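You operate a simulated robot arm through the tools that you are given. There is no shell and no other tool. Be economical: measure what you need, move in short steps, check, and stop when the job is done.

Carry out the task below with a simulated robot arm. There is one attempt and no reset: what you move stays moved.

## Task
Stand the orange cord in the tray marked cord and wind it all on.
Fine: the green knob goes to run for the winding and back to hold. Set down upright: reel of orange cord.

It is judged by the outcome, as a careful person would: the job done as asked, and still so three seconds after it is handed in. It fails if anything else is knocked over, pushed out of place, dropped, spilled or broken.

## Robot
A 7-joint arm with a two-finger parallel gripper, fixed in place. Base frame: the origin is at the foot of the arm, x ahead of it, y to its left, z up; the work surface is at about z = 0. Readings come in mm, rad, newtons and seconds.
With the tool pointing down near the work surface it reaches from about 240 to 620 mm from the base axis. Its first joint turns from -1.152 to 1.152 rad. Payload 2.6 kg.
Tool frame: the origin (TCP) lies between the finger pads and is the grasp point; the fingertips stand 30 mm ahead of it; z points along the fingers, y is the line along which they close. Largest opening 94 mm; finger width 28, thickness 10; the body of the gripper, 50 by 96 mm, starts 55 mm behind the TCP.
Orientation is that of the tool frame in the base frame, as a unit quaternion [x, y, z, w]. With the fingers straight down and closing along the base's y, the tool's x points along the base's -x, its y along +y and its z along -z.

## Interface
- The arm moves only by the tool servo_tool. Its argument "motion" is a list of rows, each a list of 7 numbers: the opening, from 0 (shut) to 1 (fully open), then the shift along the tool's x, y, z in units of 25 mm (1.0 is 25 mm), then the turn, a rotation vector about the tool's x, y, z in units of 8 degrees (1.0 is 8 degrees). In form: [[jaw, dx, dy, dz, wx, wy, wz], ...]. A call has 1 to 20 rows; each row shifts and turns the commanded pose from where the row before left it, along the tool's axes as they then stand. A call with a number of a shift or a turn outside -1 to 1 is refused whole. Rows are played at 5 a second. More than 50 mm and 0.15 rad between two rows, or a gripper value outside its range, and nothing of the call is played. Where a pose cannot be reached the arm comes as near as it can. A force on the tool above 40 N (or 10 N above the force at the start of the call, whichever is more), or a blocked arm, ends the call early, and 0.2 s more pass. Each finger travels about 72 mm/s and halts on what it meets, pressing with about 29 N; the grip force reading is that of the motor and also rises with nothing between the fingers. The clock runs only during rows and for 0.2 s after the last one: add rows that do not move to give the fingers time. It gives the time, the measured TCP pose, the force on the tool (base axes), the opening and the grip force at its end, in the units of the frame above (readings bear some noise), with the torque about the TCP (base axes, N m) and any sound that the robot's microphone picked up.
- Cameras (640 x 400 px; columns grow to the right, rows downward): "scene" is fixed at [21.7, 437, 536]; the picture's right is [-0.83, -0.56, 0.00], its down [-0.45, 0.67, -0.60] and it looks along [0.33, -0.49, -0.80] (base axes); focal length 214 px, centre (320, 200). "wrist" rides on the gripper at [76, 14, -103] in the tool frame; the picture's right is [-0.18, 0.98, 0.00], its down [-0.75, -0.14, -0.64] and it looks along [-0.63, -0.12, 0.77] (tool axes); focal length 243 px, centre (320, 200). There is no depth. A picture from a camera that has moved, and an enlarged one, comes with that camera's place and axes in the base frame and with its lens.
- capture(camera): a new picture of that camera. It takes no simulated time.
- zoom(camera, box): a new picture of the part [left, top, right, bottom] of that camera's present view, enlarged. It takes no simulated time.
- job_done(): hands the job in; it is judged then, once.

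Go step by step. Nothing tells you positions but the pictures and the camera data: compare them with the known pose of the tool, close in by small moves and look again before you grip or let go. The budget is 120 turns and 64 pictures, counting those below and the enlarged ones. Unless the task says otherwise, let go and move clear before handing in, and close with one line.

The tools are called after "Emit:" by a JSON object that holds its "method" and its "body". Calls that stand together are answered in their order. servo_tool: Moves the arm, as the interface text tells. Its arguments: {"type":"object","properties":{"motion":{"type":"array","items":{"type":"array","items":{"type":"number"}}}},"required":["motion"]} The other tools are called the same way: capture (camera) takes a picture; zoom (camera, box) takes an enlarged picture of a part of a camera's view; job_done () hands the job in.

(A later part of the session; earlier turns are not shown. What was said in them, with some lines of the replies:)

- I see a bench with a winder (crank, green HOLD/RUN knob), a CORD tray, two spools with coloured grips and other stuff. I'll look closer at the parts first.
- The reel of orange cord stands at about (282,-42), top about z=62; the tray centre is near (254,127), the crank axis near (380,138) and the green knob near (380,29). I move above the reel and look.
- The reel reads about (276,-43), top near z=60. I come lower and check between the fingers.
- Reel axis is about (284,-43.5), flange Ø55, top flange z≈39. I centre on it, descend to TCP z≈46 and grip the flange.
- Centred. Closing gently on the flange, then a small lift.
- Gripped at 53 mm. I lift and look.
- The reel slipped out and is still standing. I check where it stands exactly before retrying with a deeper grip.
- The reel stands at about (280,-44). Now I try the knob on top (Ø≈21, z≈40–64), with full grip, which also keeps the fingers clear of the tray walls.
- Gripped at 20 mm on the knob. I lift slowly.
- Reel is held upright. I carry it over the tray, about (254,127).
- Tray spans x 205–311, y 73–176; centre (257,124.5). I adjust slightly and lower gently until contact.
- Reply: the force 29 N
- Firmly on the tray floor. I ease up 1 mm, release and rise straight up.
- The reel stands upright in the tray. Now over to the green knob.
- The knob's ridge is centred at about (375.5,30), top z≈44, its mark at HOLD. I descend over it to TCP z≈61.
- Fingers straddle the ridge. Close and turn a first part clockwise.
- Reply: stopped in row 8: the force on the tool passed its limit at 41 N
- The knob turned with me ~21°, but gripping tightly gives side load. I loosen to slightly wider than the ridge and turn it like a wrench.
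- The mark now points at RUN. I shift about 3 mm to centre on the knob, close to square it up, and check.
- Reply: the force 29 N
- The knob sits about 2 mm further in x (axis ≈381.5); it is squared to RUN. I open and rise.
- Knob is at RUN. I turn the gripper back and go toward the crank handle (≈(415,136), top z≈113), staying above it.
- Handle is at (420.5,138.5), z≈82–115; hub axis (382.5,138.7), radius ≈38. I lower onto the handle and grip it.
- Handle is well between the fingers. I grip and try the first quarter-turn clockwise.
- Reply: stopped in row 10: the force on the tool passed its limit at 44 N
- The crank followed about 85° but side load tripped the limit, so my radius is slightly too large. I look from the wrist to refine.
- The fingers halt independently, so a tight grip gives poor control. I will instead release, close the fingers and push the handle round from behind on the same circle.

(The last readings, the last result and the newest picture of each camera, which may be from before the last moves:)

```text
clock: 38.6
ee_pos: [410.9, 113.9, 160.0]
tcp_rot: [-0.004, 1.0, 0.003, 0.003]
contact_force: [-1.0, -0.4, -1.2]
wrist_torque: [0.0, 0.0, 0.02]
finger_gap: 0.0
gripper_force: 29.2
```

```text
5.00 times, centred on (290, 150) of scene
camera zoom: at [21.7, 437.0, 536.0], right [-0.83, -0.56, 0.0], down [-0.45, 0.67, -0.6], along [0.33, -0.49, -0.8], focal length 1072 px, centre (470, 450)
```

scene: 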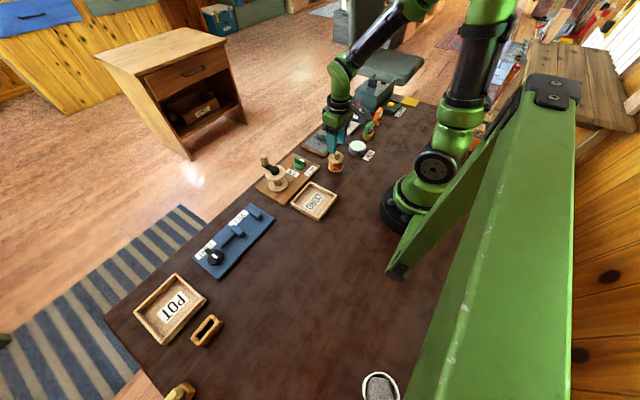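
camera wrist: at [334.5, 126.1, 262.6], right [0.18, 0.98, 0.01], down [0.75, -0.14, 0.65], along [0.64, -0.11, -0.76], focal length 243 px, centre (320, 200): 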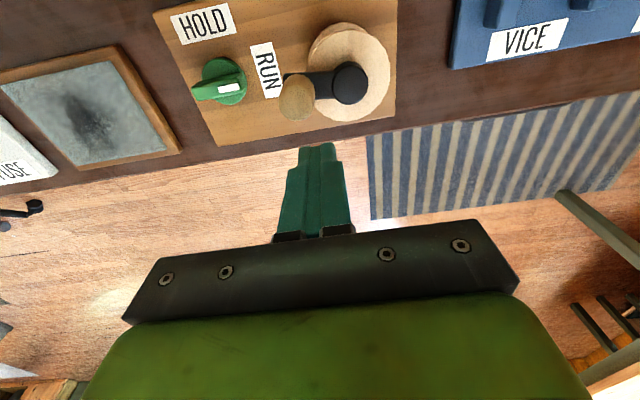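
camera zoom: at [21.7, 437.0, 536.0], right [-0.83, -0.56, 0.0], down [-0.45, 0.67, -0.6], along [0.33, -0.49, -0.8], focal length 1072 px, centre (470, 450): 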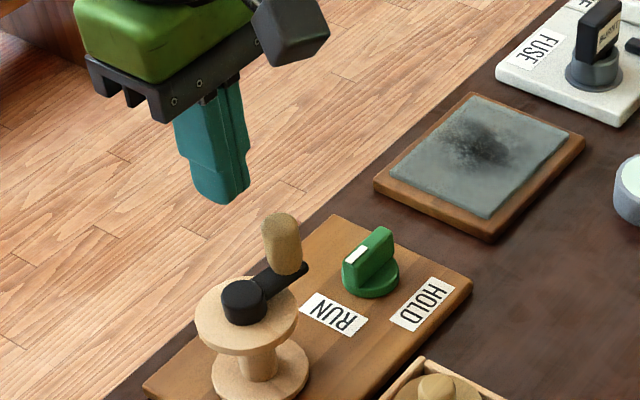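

Handle is at (381,101.5). I lower the closed fingers behind it and push about 80°.

Emit:
{"method": "servo_tool", "body": {"motion": [[0, 0, 0, 0.7, 0, 0, 0], [0, 0, 0, 0.82, 0, 0, 0], [0, 0, 0, 0, 0, 0, 0], [0, 0.414, -0.327, 0, 0, 0, 0], [0, 0.501, -0.166, 0, 0, 0, 0], [0, 0.528, 0.016, 0, 0, 0, 0], [0, 0.491, 0.195, 0, 0, 0, 0], [0, 0, 0, 0, 0, 0, 0]]}}

Emit:
{"method": "zoom", "body": {"camera": "scene", "box": [240, 120, 340, 220]}}

```text
clock: 40.5
ee_pos: [363.8, 108.3, 122.1]
tcp_rot: [-0.005, 1.0, 0.005, 0.004]
contact_force: [-0.7, 0.1, -1.7]
wrist_torque: [-0.04, 0.02, 0.0]
finger_gap: 0.0
gripper_force: 29.2
```

```text
4.00 times, centred on (290, 170) of scene
camera zoom: at [21.7, 437.0, 536.0], right [-0.83, -0.56, 0.0], down [-0.45, 0.67, -0.6], along [0.33, -0.49, -0.8], focal length 858 px, centre (440, 320)
```

zoom: 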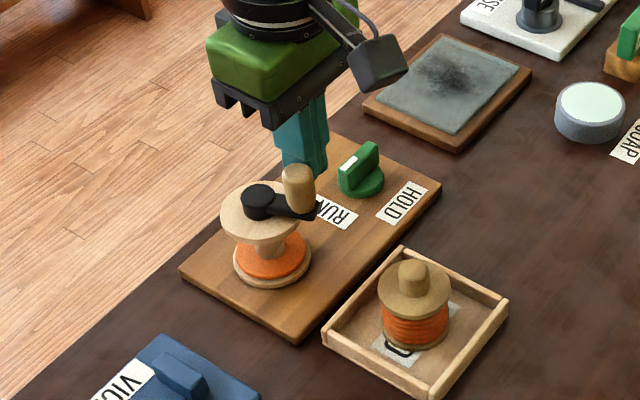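

Orange cord is appearing on the bobbin, and the push takes almost no force. One full turn more.

Emit:
{"method": "servo_tool", "body": {"motion": [[0, 0.385, 0.349, 0, 0, 0, 0], [0, 0.242, 0.46, 0, 0, 0, 0], [0, 0.071, 0.515, 0, 0, 0, 0], [0, -0.11, 0.508, 0, 0, 0, 0], [0, -0.277, 0.44, 0, 0, 0, 0], [0, -0.411, 0.319, 0, 0, 0, 0], [0, -0.495, 0.159, 0, 0, 0, 0], [0, -0.52, -0.02, 0, 0, 0, 0], [0, -0.481, -0.196, 0, 0, 0, 0], [0, -0.385, -0.349, 0, 0, 0, 0], [0, -0.242, -0.46, 0, 0, 0, 0], [0, -0.071, -0.515, 0, 0, 0, 0], [0, 0.11, -0.508, 0, 0, 0, 0], [0, 0.277, -0.44, 0, 0, 0, 0], [0, 0.411, -0.319, 0, 0, 0, 0], [0, 0.495, -0.159, 0, 0, 0, 0], [0, 0.52, 0.02, 0, 0, 0, 0], [0, 0.481, 0.196, 0, 0, 0, 0]]}}

Emit:
{"method": "zoom", "body": {"camera": "scene", "box": [240, 120, 340, 220]}}

```text
clock: 44.2
ee_pos: [364.3, 107.4, 122.5]
tcp_rot: [-0.004, 1.0, 0.003, 0.004]
contact_force: [0.0, -0.1, -0.1]
wrist_torque: [-0.01, 0.01, 0.02]
finger_gap: 0.2
gripper_force: 28.5
```

```text
4.00 times, centred on (290, 170) of scene
camera zoom: at [21.7, 437.0, 536.0], right [-0.83, -0.56, 0.0], down [-0.45, 0.67, -0.6], along [0.33, -0.49, -0.8], focal length 858 px, centre (440, 320)
```

zoom: 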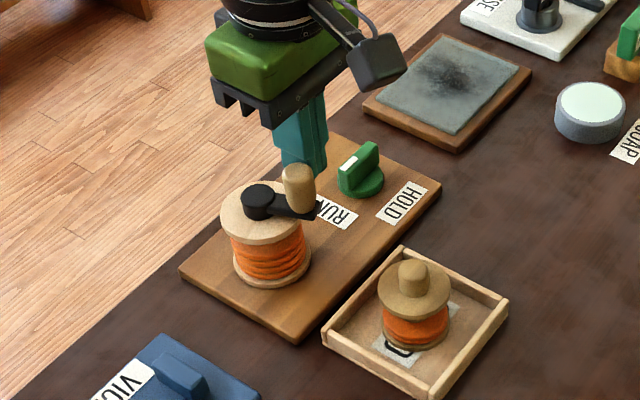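

The bobbin is filling and the reel is about half wound off. Another turn.

Emit:
{"method": "servo_tool", "body": {"motion": [[0, 0.385, 0.349, 0, 0, 0, 0], [0, 0.242, 0.46, 0, 0, 0, 0], [0, 0.071, 0.515, 0, 0, 0, 0], [0, -0.11, 0.508, 0, 0, 0, 0], [0, -0.277, 0.44, 0, 0, 0, 0], [0, -0.411, 0.319, 0, 0, 0, 0], [0, -0.495, 0.159, 0, 0, 0, 0], [0, -0.52, -0.02, 0, 0, 0, 0], [0, -0.481, -0.196, 0, 0, 0, 0], [0, -0.385, -0.349, 0, 0, 0, 0], [0, -0.242, -0.46, 0, 0, 0, 0], [0, -0.071, -0.515, 0, 0, 0, 0], [0, 0.11, -0.508, 0, 0, 0, 0], [0, 0.277, -0.44, 0, 0, 0, 0], [0, 0.411, -0.319, 0, 0, 0, 0], [0, 0.495, -0.159, 0, 0, 0, 0], [0, 0.52, 0.02, 0, 0, 0, 0], [0, 0.481, 0.196, 0, 0, 0, 0]]}}

Emit:
{"method": "zoom", "body": {"camera": "scene", "box": [240, 120, 340, 220]}}

```text
clock: 46.8
ee_pos: [413.4, 160.1, 123.5]
tcp_rot: [-0.011, 1.0, 0.014, -0.003]
contact_force: [0.8, 4.0, -0.8]
wrist_torque: [0.03, -0.01, 0.07]
finger_gap: 0.1
gripper_force: 29.7
stopped in row 12: the force on the tool passed its limit at 48 N (the readings are from after the stop); the commanded pose is now the measured one
```

```text
4.00 times, centred on (290, 170) of scene
camera zoom: at [21.7, 437.0, 536.0], right [-0.83, -0.56, 0.0], down [-0.45, 0.67, -0.6], along [0.33, -0.49, -0.8], focal length 858 px, centre (440, 320)
```

zoom: 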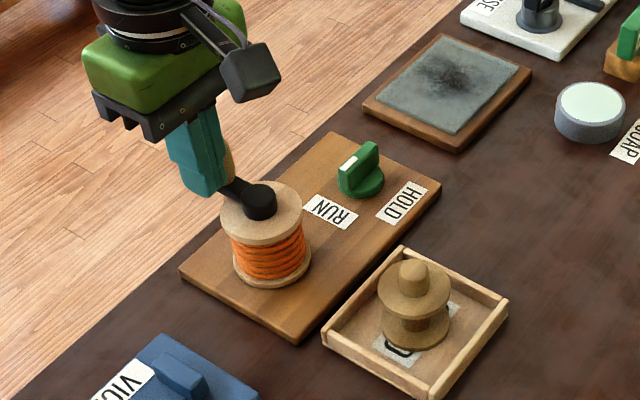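

The crank has come to its stop; the reel looks empty and the bobbin full. I check closely and back off.

Emit:
{"method": "servo_tool", "body": {"motion": [[0, -0.1, 0.3, 0, 0, 0, 0], [0, 0, 0, -0.8, 0, 0, 0], [0, 0, 0, -0.8, 0, 0, 0], [0, 0, 0, -0.4, 0, 0, 0]]}}

Emit:
{"method": "zoom", "body": {"camera": "scene", "box": [250, 150, 320, 220]}}

```text
clock: 47.8
ee_pos: [415.4, 163.9, 173.5]
tcp_rot: [-0.011, 1.0, 0.014, -0.003]
contact_force: [0.9, 0.3, 1.0]
wrist_torque: [0.0, -0.02, 0.0]
finger_gap: 0.0
gripper_force: 29.4
```

```text
5.71 times, centred on (285, 185) of scene
camera zoom: at [21.7, 437.0, 536.0], right [-0.83, -0.56, 0.0], down [-0.45, 0.67, -0.6], along [0.33, -0.49, -0.8], focal length 1226 px, centre (520, 286)
```

zoom: 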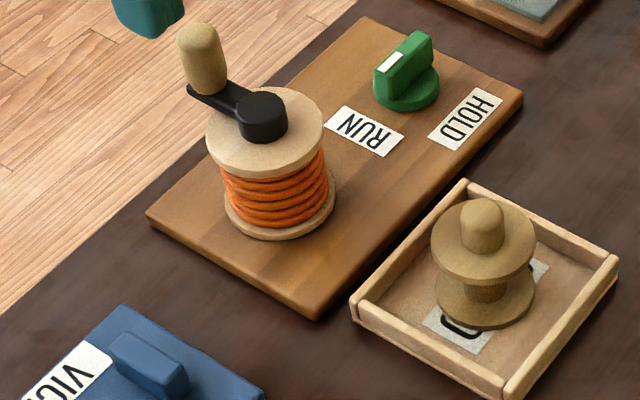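

All the cord is on the bobbin and the reel is empty and upright. Now back to the green knob, with the gripper turned to match.

Emit:
{"method": "servo_tool", "body": {"motion": [[0.3, 0, 0, 0, 0.2, -0.04, 0.16], [0.5, 0.2, -0.77, 0, 0, 0, 0], [0.5, 0.2, -0.77, 0, 0, 0, 0], [0.5, 0.2, -0.77, 0, 0, 0, 0], [0.5, 0.2, -0.77, 0, 0, 0, 0], [0.5, 0.2, -0.77, 0, 0, 0, 0], [0.5, 0.2, -0.77, 0, 0, 0, 0], [0.5, 0.16, -0.74, 0, 0, 0, 0], [0.5, 0, 0, 0, 0, 0, 0.9375], [0.5, 0, 0, 0, 0, 0, 0.9375], [0.5, 0, 0, 0, 0, 0, 0.9375], [0.5, 0, 0, 0, 0, 0, 0.9375], [0.5, 0, 0, 0, 0, 0, 0.9375], [0.5, 0, 0, 0, 0, 0, 0.9375], [0.5, 0, 0, 0, 0, 0, 0.9375], [0.5, 0, 0, 0, 0, 0, 0.9375], [0.5, 0, 0, 0, 0, 0, 0.9375], [0.5, 0, 0, 0, 0, 0, 0.9375], [0.5, 0, 0, 0, 0, 0, 0.9375], [0.5, 0, 0, 0, 0, 0, 0.9375]]}}

Emit:
{"method": "capture", "body": {"camera": "wrist"}}

```text
clock: 52.0
ee_pos: [382.2, 31.9, 174.0]
tcp_rot: [0.708, 0.706, -0.001, 0.001]
contact_force: [0.6, -0.9, 0.1]
wrist_torque: [-0.01, 0.01, -0.03]
finger_gap: 47.2
gripper_force: 0.1
```

```text
17 pictures are left
camera wrist: at [397.6, 107.0, 276.5], right [0.98, -0.19, 0.0], down [-0.14, -0.75, 0.64], along [-0.12, -0.63, -0.77], focal length 243 px, centre (320, 200)
```

wrist: 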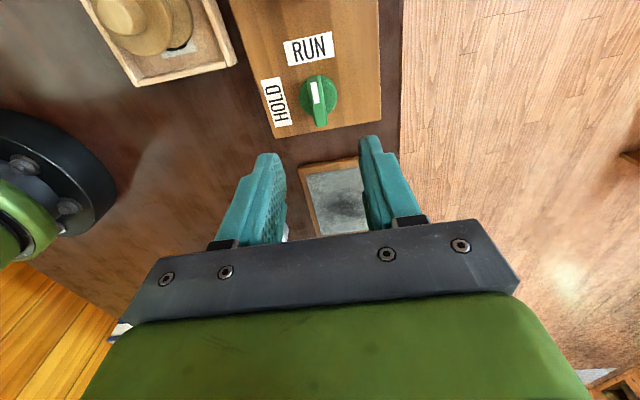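

Knob axis taken as (382,30). I descend over the ridge and narrow the jaws loosely around it.

Emit:
{"method": "servo_tool", "body": {"motion": [[0.5, -0.07, 0, 0.9, 0, 0, 0], [0.5, 0, 0, 0.9, 0, 0, 0], [0.5, 0, 0, 0.9, 0, 0, 0], [0.5, 0, 0, 0.9, 0, 0, 0], [0.5, 0, 0, 0.5, 0, 0, 0], [0.5, 0, 0, 0.4, 0, 0, 0], [0.5, 0, 0, 0, 0, 0, 0], [0.25, 0, 0, 0, 0, 0, 0], [0.18, 0, 0, 0, 0, 0, 0], [0.18, 0, 0, 0, 0, 0, 0]]}}

Emit:
{"method": "zoom", "body": {"camera": "wrist", "box": [230, 40, 410, 220]}}

```text
clock: 54.2
ee_pos: [383.5, 29.2, 61.9]
tcp_rot: [0.707, 0.707, 0.001, 0.0]
contact_force: [-1.3, 0.5, -0.3]
wrist_torque: [0.0, 0.05, 0.02]
finger_gap: 17.4
gripper_force: 1.1
```

```text
2.22 times, centred on (320, 130) of wrist
camera zoom: at [397.4, 104.7, 163.2], right [0.98, -0.18, 0.0], down [-0.14, -0.75, 0.64], along [-0.12, -0.63, -0.77], focal length 539 px, centre (320, 356)
```

zoom: 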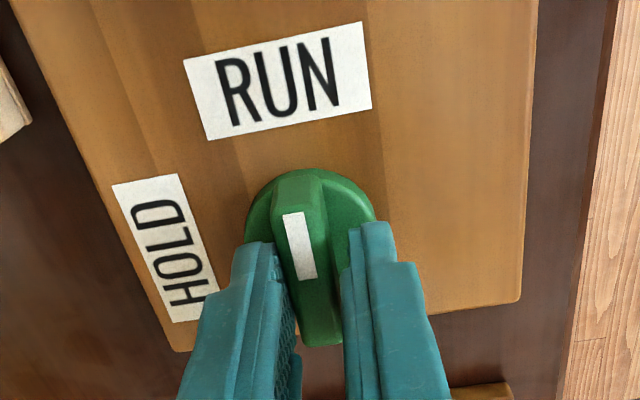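

Ridge is between the fingers. Turn back toward HOLD.

Emit:
{"method": "servo_tool", "body": {"motion": [[0.18, 0, 0, 0, 0, 0, -0.75], [0.18, 0, 0, 0, 0, 0, -0.75], [0.18, 0, 0, 0, 0, 0, -0.75], [0.18, 0, 0, 0, 0, 0, -0.75], [0.18, 0, 0, 0, 0, 0, -0.75], [0.18, 0, 0, 0, 0, 0, -0.75], [0.18, 0, 0, 0, 0, 0, -0.75], [0.18, 0, 0, 0, 0, 0, -0.75], [0.18, 0, 0, 0, 0, 0, -0.75], [0.18, 0, 0, 0, 0, 0, -0.75], [0.18, 0, 0, 0, 0, 0, -0.75], [0.18, 0, 0, 0, 0, 0, -0.75], [0.18, 0, 0, 0, 0, 0, -0.75], [0.18, 0, 0, 0, 0, 0, -0.75], [0.18, 0, 0, 0, 0, 0, -0.75], [0.18, 0, 0, 0, 0, 0, 0]]}}

Emit:
{"method": "zoom", "body": {"camera": "wrist", "box": [230, 40, 410, 220]}}

```text
clock: 57.6
ee_pos: [382.8, 29.5, 61.2]
tcp_rot: [-0.001, 1.0, -0.001, 0.0]
contact_force: [0.0, 1.0, 0.4]
wrist_torque: [0.06, 0.01, -0.02]
finger_gap: 17.7
gripper_force: 0.3
```

```text
2.22 times, centred on (320, 130) of wrist
camera zoom: at [306.7, 42.9, 164.8], right [0.18, 0.98, 0.0], down [0.75, -0.14, 0.64], along [0.63, -0.12, -0.77], focal length 539 px, centre (320, 356)
```

zoom: 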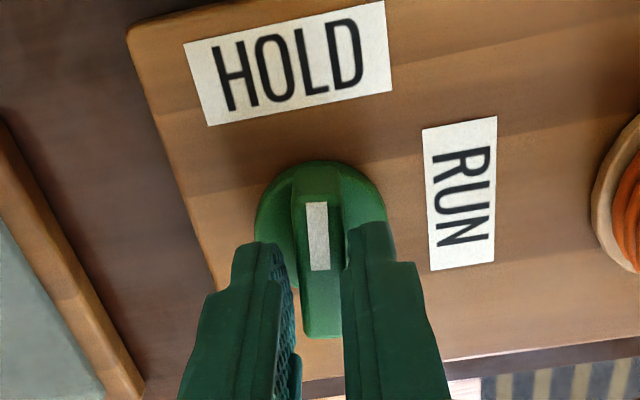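

Nearly there; I shift about 2 mm toward the ridge and close to square the knob to HOLD.

Emit:
{"method": "servo_tool", "body": {"motion": [[0.2, 0, 0.08, 0, 0, 0, 0], [0.13, 0, 0, 0, 0, 0, 0], [0, 0, 0, 0, 0, 0, 0], [0, 0, 0, 0, 0, 0, 0]]}}

Emit:
{"method": "zoom", "body": {"camera": "wrist", "box": [230, 40, 410, 220]}}

```text
clock: 58.6
ee_pos: [382.7, 31.0, 60.9]
tcp_rot: [0.0, 1.0, -0.003, 0.0]
contact_force: [2.0, -10.8, 1.5]
wrist_torque: [-0.17, 0.11, 0.01]
finger_gap: 12.8
gripper_force: 45.1
```

```text
2.22 times, centred on (320, 130) of wrist
camera zoom: at [306.9, 44.3, 163.9], right [0.19, 0.98, 0.0], down [0.75, -0.14, 0.64], along [0.63, -0.12, -0.77], focal length 539 px, centre (320, 356)
```

zoom: 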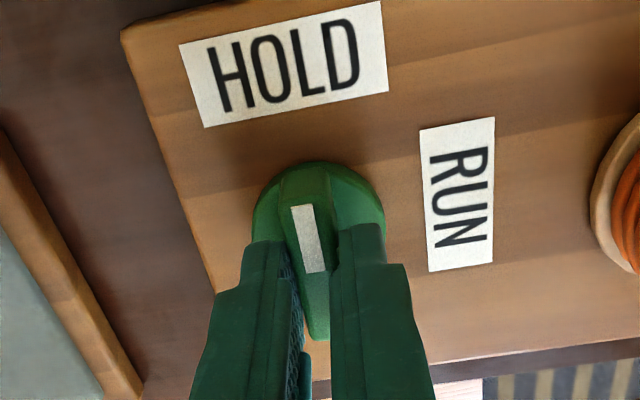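

Squared to HOLD. I open, rise clear and check everything.

Emit:
{"method": "servo_tool", "body": {"motion": [[0.25, 0, 0, 0, 0, 0, 0], [0.4, 0, 0, 0, 0, 0, 0], [0.5, 0, 0, 0, 0, 0, 0], [0.5, 0, 0, -0.5, 0, 0, 0], [0.5, 0, 0, -1, 0, 0, 0], [0.5, 0, 0, -1, 0, 0, 0], [0.5, 0, 0, -1, 0, 0, 0], [0.5, 0, 0, -1, 0, 0, 0], [0.5, 0, 0, -1, 0, 0, 0], [0.5, 0.5, 0, -1, 0, 0, 0], [0.5, 0, 0, 0, 0, 0, 0]]}}

Emit:
{"method": "zoom", "body": {"camera": "scene", "box": [240, 120, 340, 220]}}

Emit:
{"method": "capture", "body": {"camera": "wrist"}}

Emit:
{"method": "capture", "body": {"camera": "scene"}}

```text
clock: 61.0
ee_pos: [368.5, 30.8, 226.3]
tcp_rot: [0.001, 1.0, -0.001, 0.0]
contact_force: [-0.4, -0.2, 0.6]
wrist_torque: [-0.01, 0.01, -0.01]
finger_gap: 46.8
gripper_force: 0.1
```

```text
4.00 times, centred on (290, 170) of scene
camera zoom: at [21.7, 437.0, 536.0], right [-0.83, -0.56, 0.0], down [-0.45, 0.67, -0.6], along [0.33, -0.49, -0.8], focal length 858 px, centre (440, 320)
```

zoom: 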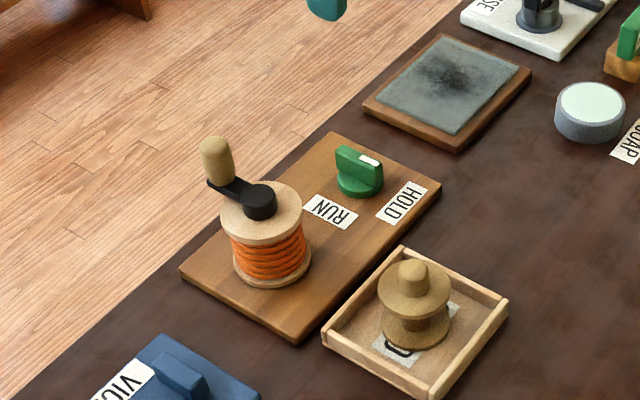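

```text
12 pictures are left
camera wrist: at [292.9, 43.9, 328.8], right [0.19, 0.98, 0.0], down [0.75, -0.14, 0.64], along [0.63, -0.12, -0.77], focal length 243 px, centre (320, 200)
```

wrist: 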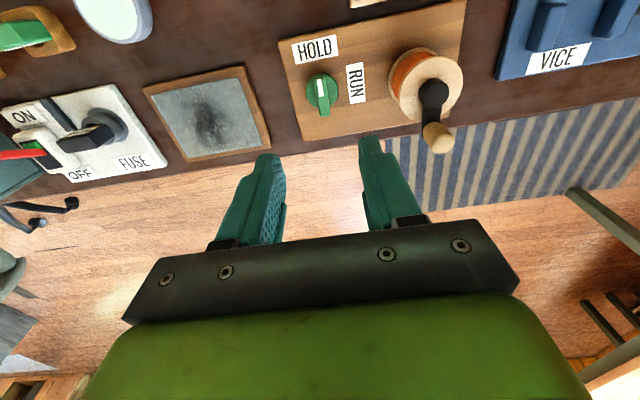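

```text
11 pictures are left
```

scene: 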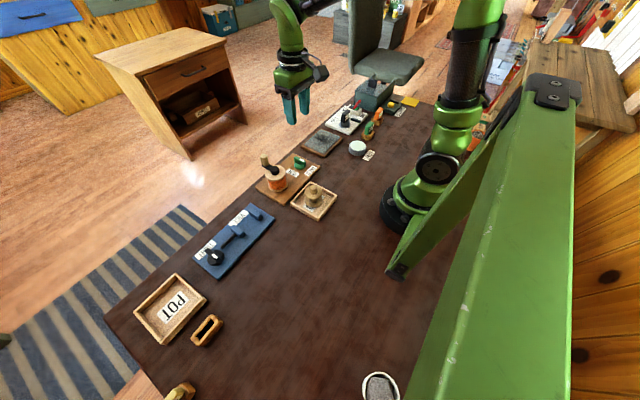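

The knob is back at HOLD, the bobbin is full, the reel stands upright in the tray and nothing else has moved. Handing in.

Emit:
{"method": "job_done", "body": {}}

```text
The job is handed in.
```

The orange cord is all wound onto the bobbin, its empty reel stands upright in the tray marked CORD, and the green knob is back at HOLD.
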